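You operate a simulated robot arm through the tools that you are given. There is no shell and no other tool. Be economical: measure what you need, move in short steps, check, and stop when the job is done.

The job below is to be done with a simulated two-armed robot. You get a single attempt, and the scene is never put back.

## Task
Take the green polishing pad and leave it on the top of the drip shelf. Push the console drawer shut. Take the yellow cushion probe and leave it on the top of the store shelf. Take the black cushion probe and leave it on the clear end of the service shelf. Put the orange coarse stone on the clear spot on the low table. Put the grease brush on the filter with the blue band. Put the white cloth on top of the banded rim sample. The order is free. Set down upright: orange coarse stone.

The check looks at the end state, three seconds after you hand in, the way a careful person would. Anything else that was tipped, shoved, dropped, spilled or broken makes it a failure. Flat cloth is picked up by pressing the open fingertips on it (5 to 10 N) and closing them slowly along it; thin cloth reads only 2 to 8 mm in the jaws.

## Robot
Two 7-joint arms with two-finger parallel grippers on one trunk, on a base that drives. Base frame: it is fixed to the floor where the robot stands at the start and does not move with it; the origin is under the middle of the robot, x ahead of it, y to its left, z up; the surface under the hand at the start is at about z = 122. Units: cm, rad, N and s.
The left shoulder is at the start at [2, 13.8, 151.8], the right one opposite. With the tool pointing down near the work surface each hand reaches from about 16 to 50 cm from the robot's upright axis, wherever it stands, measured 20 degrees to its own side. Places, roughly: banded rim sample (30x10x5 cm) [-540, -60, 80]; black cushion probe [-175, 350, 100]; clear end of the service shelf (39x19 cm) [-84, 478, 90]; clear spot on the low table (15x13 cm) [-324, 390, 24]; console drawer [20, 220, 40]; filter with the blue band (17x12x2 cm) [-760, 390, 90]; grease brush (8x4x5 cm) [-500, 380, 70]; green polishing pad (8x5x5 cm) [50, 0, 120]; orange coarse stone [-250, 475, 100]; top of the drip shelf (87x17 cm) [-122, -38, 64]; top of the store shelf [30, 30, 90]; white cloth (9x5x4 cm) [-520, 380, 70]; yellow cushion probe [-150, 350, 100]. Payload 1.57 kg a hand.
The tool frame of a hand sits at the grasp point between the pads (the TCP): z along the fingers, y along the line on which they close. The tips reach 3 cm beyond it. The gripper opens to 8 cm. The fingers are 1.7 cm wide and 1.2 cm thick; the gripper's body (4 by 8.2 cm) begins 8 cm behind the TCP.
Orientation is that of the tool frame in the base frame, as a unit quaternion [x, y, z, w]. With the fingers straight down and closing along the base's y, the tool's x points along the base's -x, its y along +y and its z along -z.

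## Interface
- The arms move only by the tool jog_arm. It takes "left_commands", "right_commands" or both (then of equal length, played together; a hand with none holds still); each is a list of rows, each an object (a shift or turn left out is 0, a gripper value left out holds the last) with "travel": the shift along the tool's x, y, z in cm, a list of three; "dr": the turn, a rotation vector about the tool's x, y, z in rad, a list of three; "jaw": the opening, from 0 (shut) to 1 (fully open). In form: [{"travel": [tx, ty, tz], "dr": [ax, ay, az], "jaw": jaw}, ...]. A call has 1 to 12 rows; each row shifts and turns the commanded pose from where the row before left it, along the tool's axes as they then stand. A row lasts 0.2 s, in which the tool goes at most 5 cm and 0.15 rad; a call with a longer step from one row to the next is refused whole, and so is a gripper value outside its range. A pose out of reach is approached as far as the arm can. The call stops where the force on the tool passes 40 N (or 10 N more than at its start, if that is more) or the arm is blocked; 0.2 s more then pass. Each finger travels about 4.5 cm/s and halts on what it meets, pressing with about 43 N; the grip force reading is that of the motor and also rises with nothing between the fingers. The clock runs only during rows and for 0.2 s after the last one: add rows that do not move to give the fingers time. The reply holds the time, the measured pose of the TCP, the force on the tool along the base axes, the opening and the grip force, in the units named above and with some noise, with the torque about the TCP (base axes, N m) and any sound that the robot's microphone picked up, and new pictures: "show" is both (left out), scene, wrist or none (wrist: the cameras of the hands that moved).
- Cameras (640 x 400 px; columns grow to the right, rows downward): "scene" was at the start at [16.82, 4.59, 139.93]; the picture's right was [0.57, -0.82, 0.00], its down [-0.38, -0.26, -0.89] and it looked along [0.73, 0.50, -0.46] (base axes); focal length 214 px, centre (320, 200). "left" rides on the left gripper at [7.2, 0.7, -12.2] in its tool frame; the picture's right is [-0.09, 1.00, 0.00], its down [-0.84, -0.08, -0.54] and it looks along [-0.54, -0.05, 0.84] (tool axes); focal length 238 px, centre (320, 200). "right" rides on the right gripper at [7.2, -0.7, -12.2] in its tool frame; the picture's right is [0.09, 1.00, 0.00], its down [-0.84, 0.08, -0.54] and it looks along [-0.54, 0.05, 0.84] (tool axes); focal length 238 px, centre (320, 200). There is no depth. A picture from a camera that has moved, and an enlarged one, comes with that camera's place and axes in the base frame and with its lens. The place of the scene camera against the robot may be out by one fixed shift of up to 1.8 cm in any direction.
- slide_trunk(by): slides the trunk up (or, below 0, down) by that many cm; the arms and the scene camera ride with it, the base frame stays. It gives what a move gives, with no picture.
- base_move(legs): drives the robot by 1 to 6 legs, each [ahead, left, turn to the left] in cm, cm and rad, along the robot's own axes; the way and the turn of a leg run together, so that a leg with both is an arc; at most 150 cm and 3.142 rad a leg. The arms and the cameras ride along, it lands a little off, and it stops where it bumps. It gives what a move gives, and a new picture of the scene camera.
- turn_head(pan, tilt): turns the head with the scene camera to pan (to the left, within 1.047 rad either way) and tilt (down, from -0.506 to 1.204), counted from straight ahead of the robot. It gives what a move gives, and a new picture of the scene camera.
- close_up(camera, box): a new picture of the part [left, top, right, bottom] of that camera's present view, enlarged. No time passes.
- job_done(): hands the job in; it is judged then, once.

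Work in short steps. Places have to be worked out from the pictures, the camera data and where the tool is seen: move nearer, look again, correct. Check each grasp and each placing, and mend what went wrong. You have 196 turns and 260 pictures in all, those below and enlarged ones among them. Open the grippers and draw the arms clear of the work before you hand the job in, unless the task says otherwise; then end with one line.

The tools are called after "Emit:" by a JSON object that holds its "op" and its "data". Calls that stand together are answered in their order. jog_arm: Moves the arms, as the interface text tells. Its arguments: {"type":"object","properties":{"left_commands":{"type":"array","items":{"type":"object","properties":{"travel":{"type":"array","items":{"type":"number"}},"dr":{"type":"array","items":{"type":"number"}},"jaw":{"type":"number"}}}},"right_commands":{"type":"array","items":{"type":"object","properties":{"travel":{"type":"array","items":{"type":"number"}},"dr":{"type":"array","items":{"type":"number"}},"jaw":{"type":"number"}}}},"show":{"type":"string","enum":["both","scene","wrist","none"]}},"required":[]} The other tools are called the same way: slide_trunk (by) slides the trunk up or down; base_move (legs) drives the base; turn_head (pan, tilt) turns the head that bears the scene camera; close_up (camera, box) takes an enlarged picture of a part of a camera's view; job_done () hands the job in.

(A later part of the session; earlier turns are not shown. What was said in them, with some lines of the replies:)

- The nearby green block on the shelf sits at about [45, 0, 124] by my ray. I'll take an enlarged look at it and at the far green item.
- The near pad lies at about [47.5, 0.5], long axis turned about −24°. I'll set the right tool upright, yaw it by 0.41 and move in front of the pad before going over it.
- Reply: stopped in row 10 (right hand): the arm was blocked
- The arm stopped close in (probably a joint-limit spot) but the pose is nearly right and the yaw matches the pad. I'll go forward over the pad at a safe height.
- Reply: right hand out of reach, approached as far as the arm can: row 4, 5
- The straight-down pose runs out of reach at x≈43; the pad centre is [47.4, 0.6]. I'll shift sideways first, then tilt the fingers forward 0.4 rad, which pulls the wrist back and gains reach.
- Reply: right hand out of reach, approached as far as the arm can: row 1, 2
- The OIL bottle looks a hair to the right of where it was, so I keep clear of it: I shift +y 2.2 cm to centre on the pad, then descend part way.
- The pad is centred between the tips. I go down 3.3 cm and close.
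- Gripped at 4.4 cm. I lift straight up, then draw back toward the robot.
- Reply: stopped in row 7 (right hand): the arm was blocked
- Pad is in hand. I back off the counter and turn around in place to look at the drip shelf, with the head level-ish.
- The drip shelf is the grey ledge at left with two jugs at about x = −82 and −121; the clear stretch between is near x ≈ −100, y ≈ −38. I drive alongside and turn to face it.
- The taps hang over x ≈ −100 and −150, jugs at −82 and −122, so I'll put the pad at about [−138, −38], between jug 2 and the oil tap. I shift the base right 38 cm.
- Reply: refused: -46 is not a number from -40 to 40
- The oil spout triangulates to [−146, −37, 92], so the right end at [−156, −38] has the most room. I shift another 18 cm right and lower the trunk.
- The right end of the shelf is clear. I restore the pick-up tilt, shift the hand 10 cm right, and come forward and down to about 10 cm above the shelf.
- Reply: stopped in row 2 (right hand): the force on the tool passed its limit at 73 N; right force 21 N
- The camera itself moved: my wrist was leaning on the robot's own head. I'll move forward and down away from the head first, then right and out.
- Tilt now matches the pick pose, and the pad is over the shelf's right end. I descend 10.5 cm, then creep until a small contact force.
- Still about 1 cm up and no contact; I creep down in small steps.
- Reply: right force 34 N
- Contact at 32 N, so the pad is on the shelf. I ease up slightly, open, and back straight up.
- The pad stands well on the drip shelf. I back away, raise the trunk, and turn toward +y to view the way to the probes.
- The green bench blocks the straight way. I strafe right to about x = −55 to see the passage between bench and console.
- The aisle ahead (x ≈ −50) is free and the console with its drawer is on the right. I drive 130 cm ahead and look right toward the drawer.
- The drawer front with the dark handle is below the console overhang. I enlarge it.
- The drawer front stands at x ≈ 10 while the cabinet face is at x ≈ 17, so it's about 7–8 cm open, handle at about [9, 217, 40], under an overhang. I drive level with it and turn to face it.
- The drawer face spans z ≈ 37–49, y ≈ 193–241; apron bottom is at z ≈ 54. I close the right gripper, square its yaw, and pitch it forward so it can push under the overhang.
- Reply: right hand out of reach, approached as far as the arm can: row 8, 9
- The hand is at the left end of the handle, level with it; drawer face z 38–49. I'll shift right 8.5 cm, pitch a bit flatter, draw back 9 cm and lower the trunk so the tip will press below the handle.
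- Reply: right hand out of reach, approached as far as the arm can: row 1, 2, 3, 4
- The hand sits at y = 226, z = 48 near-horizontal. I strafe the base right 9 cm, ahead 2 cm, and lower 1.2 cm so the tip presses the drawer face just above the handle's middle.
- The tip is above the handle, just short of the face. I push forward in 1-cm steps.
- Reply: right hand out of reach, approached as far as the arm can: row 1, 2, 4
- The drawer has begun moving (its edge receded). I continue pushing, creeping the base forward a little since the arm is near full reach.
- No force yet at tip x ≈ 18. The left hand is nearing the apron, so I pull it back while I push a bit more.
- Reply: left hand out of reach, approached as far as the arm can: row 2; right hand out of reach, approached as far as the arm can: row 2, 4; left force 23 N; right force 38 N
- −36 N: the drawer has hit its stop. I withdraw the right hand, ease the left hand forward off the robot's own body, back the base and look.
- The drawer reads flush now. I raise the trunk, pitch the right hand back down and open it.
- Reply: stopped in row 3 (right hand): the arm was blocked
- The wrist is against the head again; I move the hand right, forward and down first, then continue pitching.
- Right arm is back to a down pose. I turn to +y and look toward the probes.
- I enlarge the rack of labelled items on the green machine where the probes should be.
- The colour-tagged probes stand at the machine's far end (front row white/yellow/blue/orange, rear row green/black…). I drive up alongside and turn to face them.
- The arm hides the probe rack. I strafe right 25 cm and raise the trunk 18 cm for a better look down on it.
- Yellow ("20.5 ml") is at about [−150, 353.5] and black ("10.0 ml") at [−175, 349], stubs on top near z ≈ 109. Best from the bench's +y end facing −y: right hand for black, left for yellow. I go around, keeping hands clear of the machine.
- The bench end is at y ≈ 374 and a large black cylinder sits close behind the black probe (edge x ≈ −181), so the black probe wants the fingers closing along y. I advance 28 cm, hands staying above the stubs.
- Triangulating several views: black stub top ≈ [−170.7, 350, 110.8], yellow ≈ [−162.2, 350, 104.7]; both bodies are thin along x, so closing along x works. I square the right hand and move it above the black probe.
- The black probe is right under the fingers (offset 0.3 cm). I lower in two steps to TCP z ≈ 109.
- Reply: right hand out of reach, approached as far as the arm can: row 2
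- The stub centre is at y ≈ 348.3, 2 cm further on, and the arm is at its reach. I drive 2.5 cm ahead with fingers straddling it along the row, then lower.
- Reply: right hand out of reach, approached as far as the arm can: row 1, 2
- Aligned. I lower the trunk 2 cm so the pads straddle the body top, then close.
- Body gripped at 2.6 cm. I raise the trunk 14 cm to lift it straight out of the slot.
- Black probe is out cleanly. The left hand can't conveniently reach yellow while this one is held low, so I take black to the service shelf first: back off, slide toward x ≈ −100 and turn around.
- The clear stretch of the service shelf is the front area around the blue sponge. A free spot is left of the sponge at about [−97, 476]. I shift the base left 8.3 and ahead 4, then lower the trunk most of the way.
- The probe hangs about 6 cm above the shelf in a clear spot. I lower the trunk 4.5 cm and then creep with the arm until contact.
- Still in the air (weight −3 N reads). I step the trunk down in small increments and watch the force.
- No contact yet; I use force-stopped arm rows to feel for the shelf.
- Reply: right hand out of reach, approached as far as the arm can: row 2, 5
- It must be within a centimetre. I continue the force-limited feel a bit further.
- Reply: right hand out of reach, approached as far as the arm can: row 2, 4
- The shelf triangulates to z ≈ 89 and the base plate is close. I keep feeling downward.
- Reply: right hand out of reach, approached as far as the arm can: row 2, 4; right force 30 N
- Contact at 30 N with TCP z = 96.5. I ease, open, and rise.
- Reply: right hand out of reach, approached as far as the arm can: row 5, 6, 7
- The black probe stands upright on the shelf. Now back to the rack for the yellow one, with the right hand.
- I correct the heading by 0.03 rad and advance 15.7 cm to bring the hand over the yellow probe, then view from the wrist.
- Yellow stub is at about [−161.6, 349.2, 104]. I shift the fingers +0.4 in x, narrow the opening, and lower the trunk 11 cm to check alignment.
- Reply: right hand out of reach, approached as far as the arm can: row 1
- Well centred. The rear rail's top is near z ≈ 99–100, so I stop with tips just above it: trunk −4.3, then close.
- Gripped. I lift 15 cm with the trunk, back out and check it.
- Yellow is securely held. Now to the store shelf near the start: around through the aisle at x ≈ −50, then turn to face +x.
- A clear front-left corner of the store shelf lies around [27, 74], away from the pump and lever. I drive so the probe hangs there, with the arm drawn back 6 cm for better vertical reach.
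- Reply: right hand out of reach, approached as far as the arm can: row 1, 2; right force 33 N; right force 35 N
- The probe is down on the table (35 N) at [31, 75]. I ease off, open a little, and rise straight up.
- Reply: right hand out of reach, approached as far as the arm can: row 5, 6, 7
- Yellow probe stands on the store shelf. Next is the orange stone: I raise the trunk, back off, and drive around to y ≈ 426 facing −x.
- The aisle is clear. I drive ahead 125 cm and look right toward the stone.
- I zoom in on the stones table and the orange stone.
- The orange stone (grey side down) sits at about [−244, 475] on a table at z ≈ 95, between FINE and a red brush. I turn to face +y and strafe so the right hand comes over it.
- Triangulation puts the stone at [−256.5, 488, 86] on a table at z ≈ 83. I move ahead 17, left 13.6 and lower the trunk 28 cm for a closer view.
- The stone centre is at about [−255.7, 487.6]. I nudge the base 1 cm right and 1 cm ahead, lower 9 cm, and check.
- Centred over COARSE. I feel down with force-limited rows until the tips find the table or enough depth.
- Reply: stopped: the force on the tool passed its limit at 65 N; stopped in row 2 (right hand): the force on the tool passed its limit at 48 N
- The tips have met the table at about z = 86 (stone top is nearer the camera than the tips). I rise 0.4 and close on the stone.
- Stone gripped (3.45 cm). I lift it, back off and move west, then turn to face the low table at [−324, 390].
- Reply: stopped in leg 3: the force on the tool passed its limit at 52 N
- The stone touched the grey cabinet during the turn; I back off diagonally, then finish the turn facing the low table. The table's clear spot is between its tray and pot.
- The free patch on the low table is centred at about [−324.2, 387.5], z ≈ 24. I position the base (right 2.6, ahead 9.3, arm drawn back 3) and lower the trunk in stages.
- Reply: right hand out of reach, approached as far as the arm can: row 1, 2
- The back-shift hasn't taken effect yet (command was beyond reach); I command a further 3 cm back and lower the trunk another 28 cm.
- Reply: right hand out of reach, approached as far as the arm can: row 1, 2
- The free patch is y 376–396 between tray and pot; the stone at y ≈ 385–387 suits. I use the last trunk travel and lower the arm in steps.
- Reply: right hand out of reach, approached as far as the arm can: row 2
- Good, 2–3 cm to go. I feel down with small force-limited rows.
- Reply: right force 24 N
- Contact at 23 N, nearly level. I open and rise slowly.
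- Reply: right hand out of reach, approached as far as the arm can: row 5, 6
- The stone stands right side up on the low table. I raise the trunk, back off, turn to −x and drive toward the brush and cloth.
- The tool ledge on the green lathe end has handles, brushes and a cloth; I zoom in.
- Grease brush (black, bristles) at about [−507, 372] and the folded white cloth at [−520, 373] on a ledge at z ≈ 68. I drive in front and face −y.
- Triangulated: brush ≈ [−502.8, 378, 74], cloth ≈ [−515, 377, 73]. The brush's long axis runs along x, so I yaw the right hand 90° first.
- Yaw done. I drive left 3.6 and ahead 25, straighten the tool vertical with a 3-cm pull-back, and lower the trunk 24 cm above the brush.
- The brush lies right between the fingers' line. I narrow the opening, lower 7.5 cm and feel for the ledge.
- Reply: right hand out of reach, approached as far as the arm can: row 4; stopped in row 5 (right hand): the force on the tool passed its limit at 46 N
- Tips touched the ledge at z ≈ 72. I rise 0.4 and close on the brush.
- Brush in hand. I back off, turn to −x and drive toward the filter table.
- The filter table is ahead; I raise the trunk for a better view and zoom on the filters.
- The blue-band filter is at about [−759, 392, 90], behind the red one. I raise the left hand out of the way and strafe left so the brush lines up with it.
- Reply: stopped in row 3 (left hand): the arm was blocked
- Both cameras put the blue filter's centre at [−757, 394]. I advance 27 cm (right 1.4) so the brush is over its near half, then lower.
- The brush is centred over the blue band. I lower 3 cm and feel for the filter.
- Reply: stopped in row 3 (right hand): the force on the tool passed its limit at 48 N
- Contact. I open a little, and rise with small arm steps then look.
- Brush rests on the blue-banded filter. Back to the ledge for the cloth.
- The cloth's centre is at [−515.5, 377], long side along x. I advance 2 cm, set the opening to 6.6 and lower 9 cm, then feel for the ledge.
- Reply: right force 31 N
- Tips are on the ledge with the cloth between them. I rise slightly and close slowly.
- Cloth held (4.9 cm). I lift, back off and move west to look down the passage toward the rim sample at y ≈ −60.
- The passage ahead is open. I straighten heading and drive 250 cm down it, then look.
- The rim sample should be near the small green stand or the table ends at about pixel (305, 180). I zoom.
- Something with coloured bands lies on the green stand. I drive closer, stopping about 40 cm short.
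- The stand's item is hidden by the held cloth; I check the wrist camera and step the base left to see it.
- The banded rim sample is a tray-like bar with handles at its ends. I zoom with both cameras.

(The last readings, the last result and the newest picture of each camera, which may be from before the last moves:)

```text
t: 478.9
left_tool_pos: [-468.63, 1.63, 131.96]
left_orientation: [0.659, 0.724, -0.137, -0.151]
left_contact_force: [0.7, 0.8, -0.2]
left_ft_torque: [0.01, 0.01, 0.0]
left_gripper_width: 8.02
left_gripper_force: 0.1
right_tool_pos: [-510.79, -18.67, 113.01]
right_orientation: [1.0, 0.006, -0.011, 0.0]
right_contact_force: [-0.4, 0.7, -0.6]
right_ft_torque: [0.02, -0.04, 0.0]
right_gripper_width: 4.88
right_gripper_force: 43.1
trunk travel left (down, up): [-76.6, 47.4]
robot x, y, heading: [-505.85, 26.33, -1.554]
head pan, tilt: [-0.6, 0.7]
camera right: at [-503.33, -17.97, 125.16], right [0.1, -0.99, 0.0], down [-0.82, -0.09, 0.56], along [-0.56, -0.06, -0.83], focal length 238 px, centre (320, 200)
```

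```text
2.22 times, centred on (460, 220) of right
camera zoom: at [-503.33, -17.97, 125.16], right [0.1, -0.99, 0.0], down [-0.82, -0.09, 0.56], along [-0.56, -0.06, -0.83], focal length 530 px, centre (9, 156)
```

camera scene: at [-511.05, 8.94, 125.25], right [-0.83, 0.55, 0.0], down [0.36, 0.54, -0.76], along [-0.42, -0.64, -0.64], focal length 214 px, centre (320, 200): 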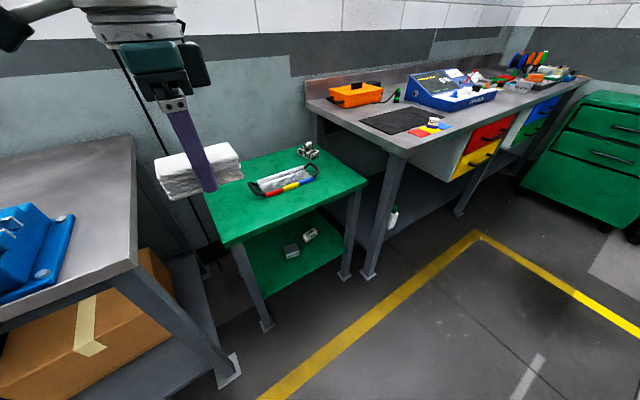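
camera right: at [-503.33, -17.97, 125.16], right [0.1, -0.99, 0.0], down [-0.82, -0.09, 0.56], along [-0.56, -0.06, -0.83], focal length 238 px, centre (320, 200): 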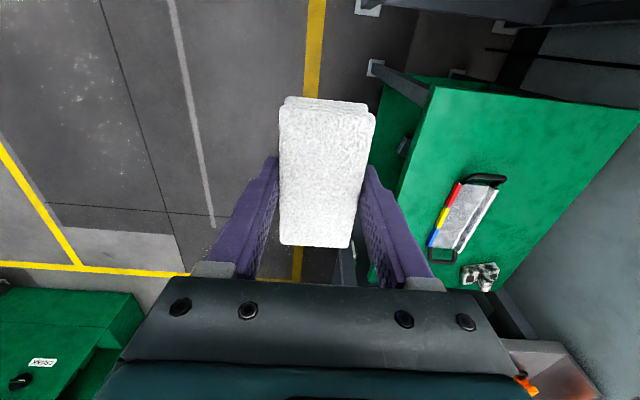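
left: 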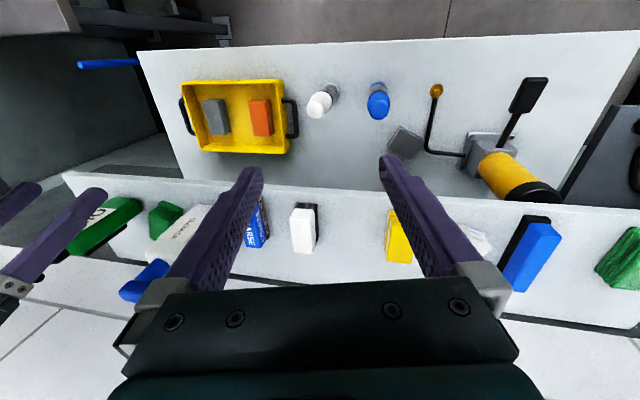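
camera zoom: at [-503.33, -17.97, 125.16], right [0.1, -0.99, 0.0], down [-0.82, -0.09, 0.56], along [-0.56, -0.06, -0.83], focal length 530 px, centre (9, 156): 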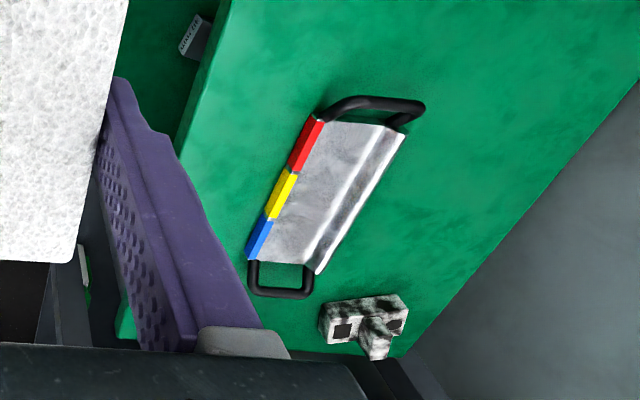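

The rim sample is at [−540, −61, ~73], aligned with x; its groove centre is y ≈ −59.5. I move right 29.7 and ahead 40, keeping height, then lower for a look.

Emit:
{"op": "base_move", "data": {"legs": [[0, -29.7, 0], [40, 0, 0]]}}

Emit:
{"op": "slide_trunk", "data": {"by": -24}}

Emit:
{"op": "turn_head", "data": {"pan": 0, "tilt": 0.75}}

Emit:
{"op": "jog_arm", "data": {"right_commands": [{}], "show": "wrist"}}

```text
t: 483.0
left_tool_pos: [-498.06, -38.52, 132.15]
left_orientation: [0.66, 0.723, -0.137, -0.151]
left_contact_force: [0.6, -0.1, -0.3]
left_ft_torque: [-0.02, 0.01, -0.01]
left_gripper_width: 8.0
left_gripper_force: 0.0
right_tool_pos: [-540.28, -58.54, 113.2]
right_orientation: [1.0, 0.006, -0.012, 0.0]
right_contact_force: [-0.4, 0.9, -0.3]
right_ft_torque: [0.02, 0.01, 0.0]
right_gripper_width: 4.89
right_gripper_force: 43.7
trunk travel left (down, up): [-76.6, 47.4]
robot x, y, heading: [-535.19, -13.55, -1.559]
head pan, tilt: [-0.6, 0.7]
camera scene: at [-540.47, -31.0, 125.24], right [-0.83, 0.56, 0.0], down [0.36, 0.54, -0.76], along [-0.43, -0.64, -0.64], focal length 214 px, centre (320, 200)
```

scene: 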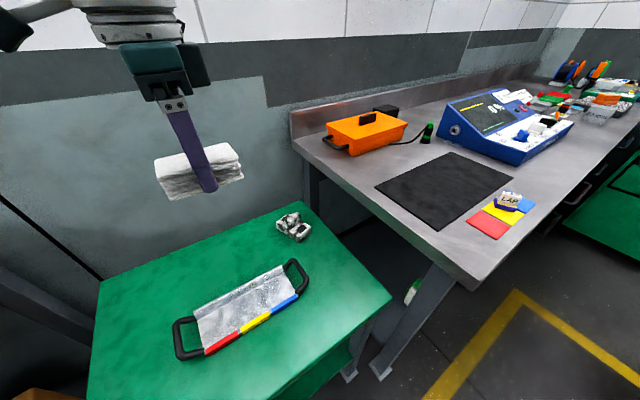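

```text
t: 485.5
left_tool_pos: [-498.0, -38.35, 108.13]
left_orientation: [0.66, 0.723, -0.137, -0.15]
left_contact_force: [-0.5, -0.7, -0.7]
left_ft_torque: [-0.05, 0.02, 0.01]
left_gripper_width: 8.01
left_gripper_force: 0.1
right_tool_pos: [-540.36, -58.63, 89.15]
right_orientation: [1.0, 0.005, -0.011, 0.0]
right_contact_force: [0.0, -0.8, 0.3]
right_ft_torque: [0.03, -0.01, 0.0]
right_gripper_width: 4.89
right_gripper_force: 42.7
trunk travel left (down, up): [-52.6, 71.4]
robot x, y, heading: [-534.87, -13.35, -1.559]
head pan, tilt: [-0.6, 0.7]
```

```text
t: 486.5
left_tool_pos: [-498.04, -38.56, 108.08]
left_orientation: [0.659, 0.724, -0.137, -0.15]
left_contact_force: [0.1, 0.5, -0.2]
left_ft_torque: [0.0, 0.04, 0.01]
left_gripper_width: 8.01
left_gripper_force: 0.1
right_tool_pos: [-540.33, -58.58, 89.19]
right_orientation: [1.0, 0.005, -0.01, 0.0]
right_contact_force: [-0.1, 0.1, -0.9]
right_ft_torque: [-0.01, -0.01, -0.01]
right_gripper_width: 4.86
right_gripper_force: 43.0
trunk travel left (down, up): [-52.6, 71.4]
robot x, y, heading: [-535.16, -13.29, -1.561]
head pan, tilt: [0.0, 0.75]
camera scene: at [-535.66, -32.22, 100.82], right [-1.0, -0.01, 0.0], down [-0.01, 0.68, -0.73], along [0.01, -0.73, -0.68], focal length 214 px, centre (320, 200)
```

scene: 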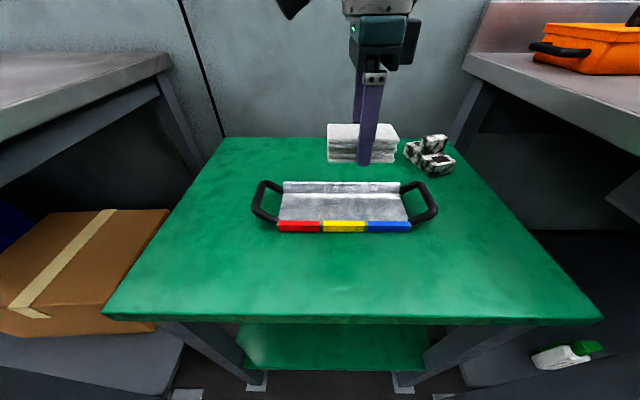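

```text
t: 486.9
left_tool_pos: [-497.91, -38.37, 107.98]
left_orientation: [0.659, 0.724, -0.137, -0.149]
left_contact_force: [0.0, -0.1, 0.1]
left_ft_torque: [0.0, 0.03, 0.02]
left_gripper_width: 8.03
left_gripper_force: 0.1
right_tool_pos: [-540.29, -58.71, 89.11]
right_orientation: [1.0, 0.005, -0.011, 0.0]
right_contact_force: [-0.3, 1.0, -1.0]
right_ft_torque: [0.01, -0.01, 0.01]
right_gripper_width: 4.88
right_gripper_force: 42.7
trunk travel left (down, up): [-52.6, 71.4]
robot x, y, heading: [-534.72, -13.29, -1.556]
head pan, tilt: [0.0, 0.75]
camera right: at [-532.8, -57.93, 101.15], right [0.1, -0.99, 0.0], down [-0.82, -0.09, 0.56], along [-0.56, -0.06, -0.83], focal length 238 px, centre (320, 200)
```

right: 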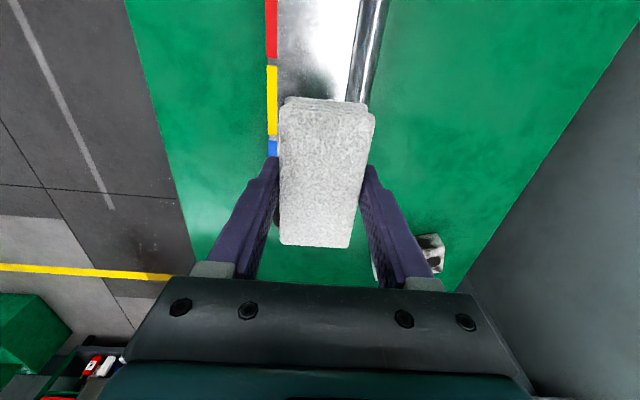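

Wrist view puts the groove centre at y ≈ −57.7 and x ≈ −539. I correct by (+1.2, +1.0), lower 7 cm and feel down in small steps.

Emit:
{"op": "jog_arm", "data": {"right_commands": [{"travel": [1.2, -1.0, 0]}, {}], "show": "none"}}

Emit:
{"op": "slide_trunk", "data": {"by": -7}}

Emit:
{"op": "jog_arm", "data": {"right_commands": [{}], "show": "both"}}

```text
t: 487.5
left_tool_pos: [-497.95, -38.41, 108.13]
left_orientation: [0.659, 0.724, -0.136, -0.151]
left_contact_force: [0.2, 0.4, -0.7]
left_ft_torque: [0.0, 0.0, -0.07]
left_gripper_width: 8.01
left_gripper_force: 0.0
right_tool_pos: [-539.1, -57.53, 89.3]
right_orientation: [1.0, 0.005, -0.012, 0.0]
right_contact_force: [0.4, 0.1, -0.1]
right_ft_torque: [0.02, -0.01, 0.02]
right_gripper_width: 4.88
right_gripper_force: 42.8
trunk travel left (down, up): [-52.6, 71.4]
robot x, y, heading: [-534.99, -13.46, -1.56]
head pan, tilt: [0.0, 0.75]
```

```text
t: 488.6
left_tool_pos: [-498.02, -38.35, 101.07]
left_orientation: [0.659, 0.724, -0.138, -0.15]
left_contact_force: [-0.5, 0.4, -0.2]
left_ft_torque: [0.0, 0.04, -0.01]
left_gripper_width: 7.98
left_gripper_force: 0.0
right_tool_pos: [-538.98, -57.67, 82.15]
right_orientation: [1.0, 0.006, -0.012, 0.0]
right_contact_force: [-0.3, -0.4, -0.6]
right_ft_torque: [-0.01, 0.02, 0.0]
right_gripper_width: 4.86
right_gripper_force: 43.5
trunk travel left (down, up): [-45.6, 78.4]
robot x, y, heading: [-535.17, -13.28, -1.56]
head pan, tilt: [0.0, 0.75]
```

```text
t: 489.0
left_tool_pos: [-498.0, -38.48, 101.0]
left_orientation: [0.659, 0.724, -0.137, -0.15]
left_contact_force: [0.6, 0.1, 0.0]
left_ft_torque: [0.02, -0.02, 0.02]
left_gripper_width: 8.03
left_gripper_force: 0.1
right_tool_pos: [-538.92, -57.59, 82.25]
right_orientation: [1.0, 0.004, -0.012, 0.0]
right_contact_force: [0.1, -0.2, -1.3]
right_ft_torque: [0.01, -0.03, 0.01]
right_gripper_width: 4.9
right_gripper_force: 43.0
trunk travel left (down, up): [-45.6, 78.4]
robot x, y, heading: [-535.12, -14.09, -1.56]
head pan, tilt: [0.0, 0.75]
camera scene: at [-535.65, -32.22, 93.82], right [-1.0, -0.01, 0.0], down [-0.01, 0.68, -0.73], along [0.01, -0.73, -0.68], focal length 214 px, centre (320, 200)
camera right: at [-531.58, -56.93, 94.16], right [0.1, -0.99, 0.0], down [-0.82, -0.09, 0.56], along [-0.56, -0.06, -0.83], focal length 238 px, centre (320, 200)
```

scene: 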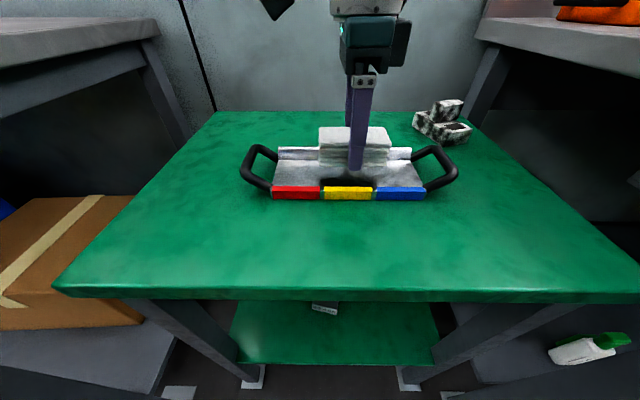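
right: 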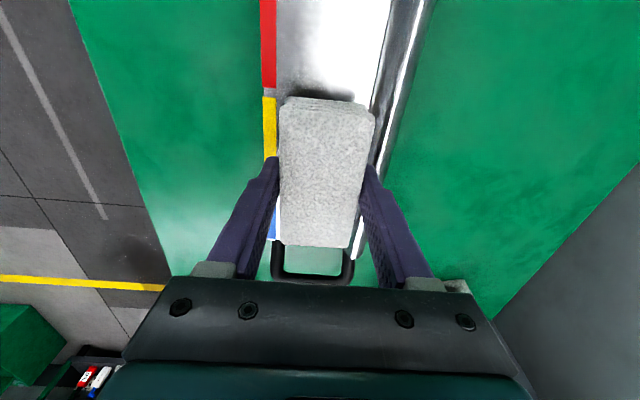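

Aligned in the groove. I feel down gently.

Emit:
{"op": "jog_arm", "data": {"right_commands": [{"travel": [0, -0.2, 0.4]}, {"travel": [0, 0, 0.4]}, {"travel": [0, 0, 0.4]}, {"travel": [0, 0, 0.3]}, {"travel": [0, 0, 0.3]}, {"travel": [0, 0, 0.3]}, {"travel": [0, 0, 0.3]}, {"travel": [0, 0, 0.3]}, {"travel": [0, 0, 0.3]}, {"travel": [0, 0, 0.3]}, {}], "show": "both"}}

```text
t: 490.8
left_tool_pos: [-498.1, -38.47, 101.15]
left_orientation: [0.659, 0.724, -0.137, -0.151]
left_contact_force: [0.6, -0.3, 0.2]
left_ft_torque: [0.0, 0.01, 0.03]
left_gripper_width: 7.99
left_gripper_force: 0.0
right_tool_pos: [-539.09, -57.4, 79.93]
right_orientation: [1.0, 0.006, -0.011, 0.0]
right_contact_force: [-1.7, 6.5, 13.9]
right_ft_torque: [-0.32, 0.08, -0.12]
right_gripper_width: 4.87
right_gripper_force: 42.6
trunk travel left (down, up): [-45.6, 78.4]
robot x, y, heading: [-535.26, -13.7, -1.557]
head pan, tilt: [0.0, 0.75]
stopped in row 8 (right hand): the force on the tool passed its limit at 47 N (the readings are from after the stop); the commanded pose is now the measured one
camera scene: at [-535.74, -32.18, 93.82], right [-1.0, -0.01, 0.0], down [-0.01, 0.68, -0.73], along [0.01, -0.73, -0.68], focal length 214 px, centre (320, 200)
camera right: at [-531.68, -56.72, 91.98], right [0.1, -0.99, 0.0], down [-0.82, -0.09, 0.56], along [-0.56, -0.06, -0.83], focal length 238 px, centre (320, 200)
```

scene: 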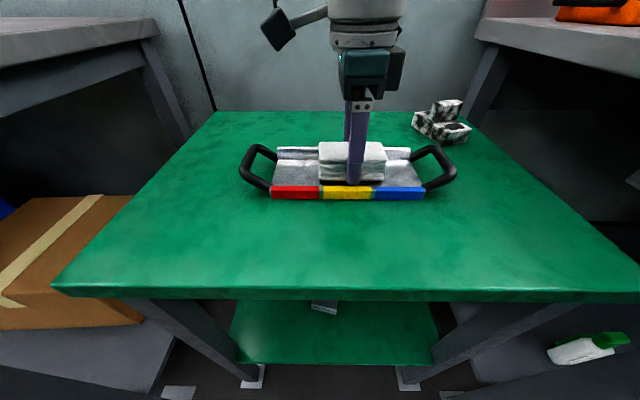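
right: 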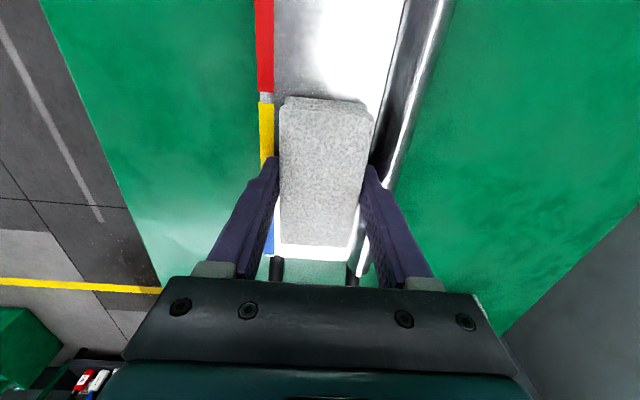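

Contact made; the cloth is in the groove. To keep the fingers from pushing the rim, I rise 0.6 cm, open just slightly, and withdraw.

Emit:
{"op": "jog_arm", "data": {"right_commands": [{"travel": [0, 0, -0.5]}, {"jaw": 0.66}, {"jaw": 0.68}, {}, {"travel": [0, 0, -1]}, {"travel": [0, 0, -2], "jaw": 0.75}, {"travel": [0, 0, -2.5]}, {}], "show": "none"}}

Emit:
{"op": "slide_trunk", "data": {"by": 15}}

Emit:
{"op": "jog_arm", "data": {"right_commands": [{}], "show": "both"}}

```text
t: 492.6
left_tool_pos: [-498.04, -38.35, 101.07]
left_orientation: [0.66, 0.723, -0.137, -0.151]
left_contact_force: [0.3, -0.2, 0.2]
left_ft_torque: [-0.02, -0.01, 0.01]
left_gripper_width: 7.97
left_gripper_force: 0.0
right_tool_pos: [-539.0, -57.44, 85.82]
right_orientation: [1.0, 0.005, -0.011, 0.0]
right_contact_force: [0.7, -0.2, 0.1]
right_ft_torque: [0.02, -0.01, -0.01]
right_gripper_width: 5.99
right_gripper_force: 0.0
trunk travel left (down, up): [-45.6, 78.4]
robot x, y, heading: [-535.09, -13.41, -1.561]
head pan, tilt: [0.0, 0.75]
```

```text
t: 494.3
left_tool_pos: [-498.0, -38.49, 116.04]
left_orientation: [0.659, 0.724, -0.137, -0.151]
left_contact_force: [0.6, -0.1, -0.6]
left_ft_torque: [-0.03, -0.02, 0.03]
left_gripper_width: 8.0
left_gripper_force: 0.0
right_tool_pos: [-539.05, -57.43, 100.83]
right_orientation: [1.0, 0.006, -0.01, 0.0]
right_contact_force: [0.4, -0.7, -0.1]
right_ft_torque: [0.01, -0.02, -0.01]
right_gripper_width: 6.02
right_gripper_force: 0.0
trunk travel left (down, up): [-60.6, 63.4]
robot x, y, heading: [-535.08, -13.09, -1.556]
head pan, tilt: [0.0, 0.75]
```

```text
t: 494.7
left_tool_pos: [-498.0, -38.47, 116.01]
left_orientation: [0.66, 0.723, -0.137, -0.151]
left_contact_force: [1.2, 0.4, -0.1]
left_ft_torque: [0.01, 0.01, -0.03]
left_gripper_width: 8.0
left_gripper_force: 0.1
right_tool_pos: [-538.96, -57.47, 100.88]
right_orientation: [1.0, 0.007, -0.01, 0.001]
right_contact_force: [0.0, 1.1, 0.4]
right_ft_torque: [0.01, -0.02, 0.03]
right_gripper_width: 5.98
right_gripper_force: 0.2
trunk travel left (down, up): [-60.6, 63.4]
robot x, y, heading: [-535.13, -13.23, -1.559]
head pan, tilt: [0.0, 0.75]
camera scene: at [-535.66, -32.2, 108.82], right [-1.0, -0.01, 0.0], down [-0.01, 0.68, -0.73], along [0.01, -0.73, -0.68], focal length 214 px, centre (320, 200)
camera right: at [-531.53, -56.75, 112.88], right [0.1, -0.99, 0.0], down [-0.82, -0.09, 0.56], along [-0.56, -0.06, -0.83], focal length 238 px, centre (320, 200)
```

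scene: 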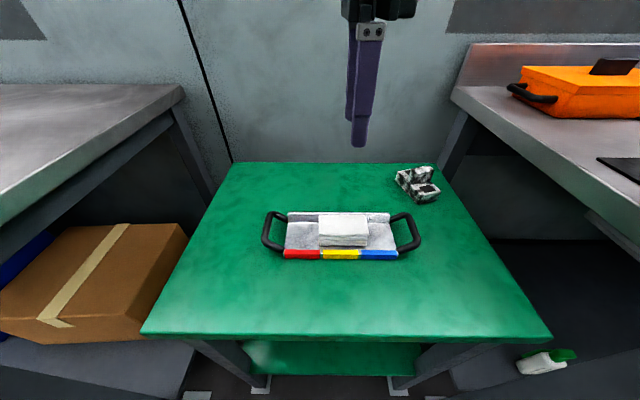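
right: 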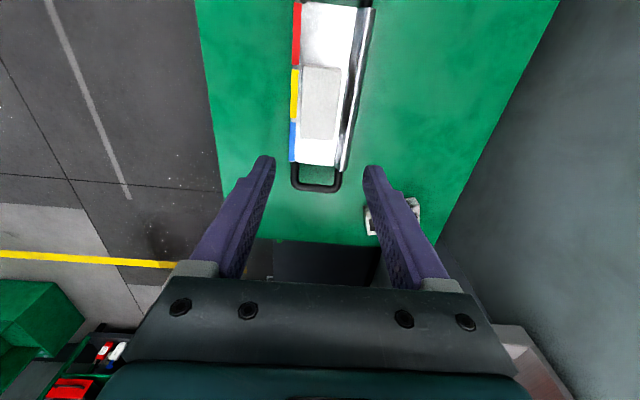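

The cloth lies in the rim sample. I open the hand fully and back away clear of the work.

Emit:
{"op": "jog_arm", "data": {"right_commands": [{"jaw": 1}, {}], "show": "none"}}

Emit:
{"op": "base_move", "data": {"legs": [[-50, 0, 0]]}}

```text
t: 495.3
left_tool_pos: [-498.04, -38.39, 116.08]
left_orientation: [0.66, 0.724, -0.137, -0.15]
left_contact_force: [-0.1, 0.2, 0.3]
left_ft_torque: [0.0, -0.01, -0.01]
left_gripper_width: 8.01
left_gripper_force: 0.1
right_tool_pos: [-539.07, -57.33, 100.92]
right_orientation: [1.0, 0.006, -0.01, 0.001]
right_contact_force: [0.0, 0.4, 0.4]
right_ft_torque: [-0.03, 0.01, 0.01]
right_gripper_width: 8.0
right_gripper_force: 0.0
trunk travel left (down, up): [-60.6, 63.4]
robot x, y, heading: [-535.36, -13.3, -1.562]
head pan, tilt: [0.0, 0.75]
```

```text
t: 498.2
left_tool_pos: [-498.49, 11.46, 116.05]
left_orientation: [0.658, 0.725, -0.138, -0.15]
left_contact_force: [-0.8, 0.4, -0.4]
left_ft_torque: [0.0, -0.01, -0.04]
left_gripper_width: 7.99
left_gripper_force: 0.0
right_tool_pos: [-539.53, -7.86, 100.9]
right_orientation: [1.0, 0.006, -0.01, 0.001]
right_contact_force: [0.5, 0.0, -0.5]
right_ft_torque: [0.0, 0.01, -0.01]
right_gripper_width: 7.98
right_gripper_force: 0.1
trunk travel left (down, up): [-60.6, 63.4]
robot x, y, heading: [-535.93, 36.3, -1.561]
head pan, tilt: [0.0, 0.75]
camera scene: at [-536.21, 17.61, 108.82], right [-1.0, -0.01, 0.0], down [-0.01, 0.68, -0.73], along [0.01, -0.73, -0.68], focal length 214 px, centre (320, 200)
```

scene: 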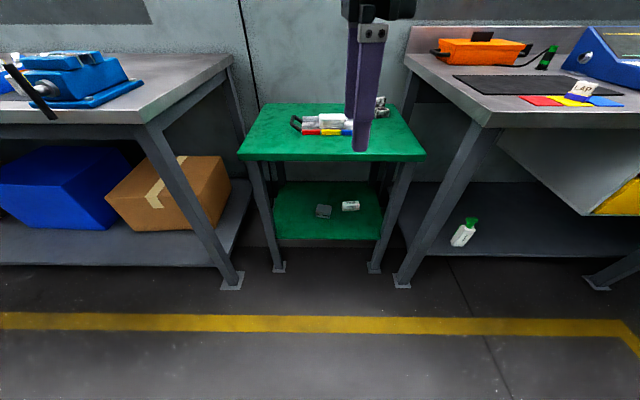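

All items are placed and the arms are clear, so I hand the job in.

Emit:
{"op": "job_done", "data": {}}

```text
The job is handed in.
```

I completed and handed in all seven tasks, but early on my hand seems to have nudged the OIL bottle beside the green pad about half a centimetre; it stayed upright and I left it there.
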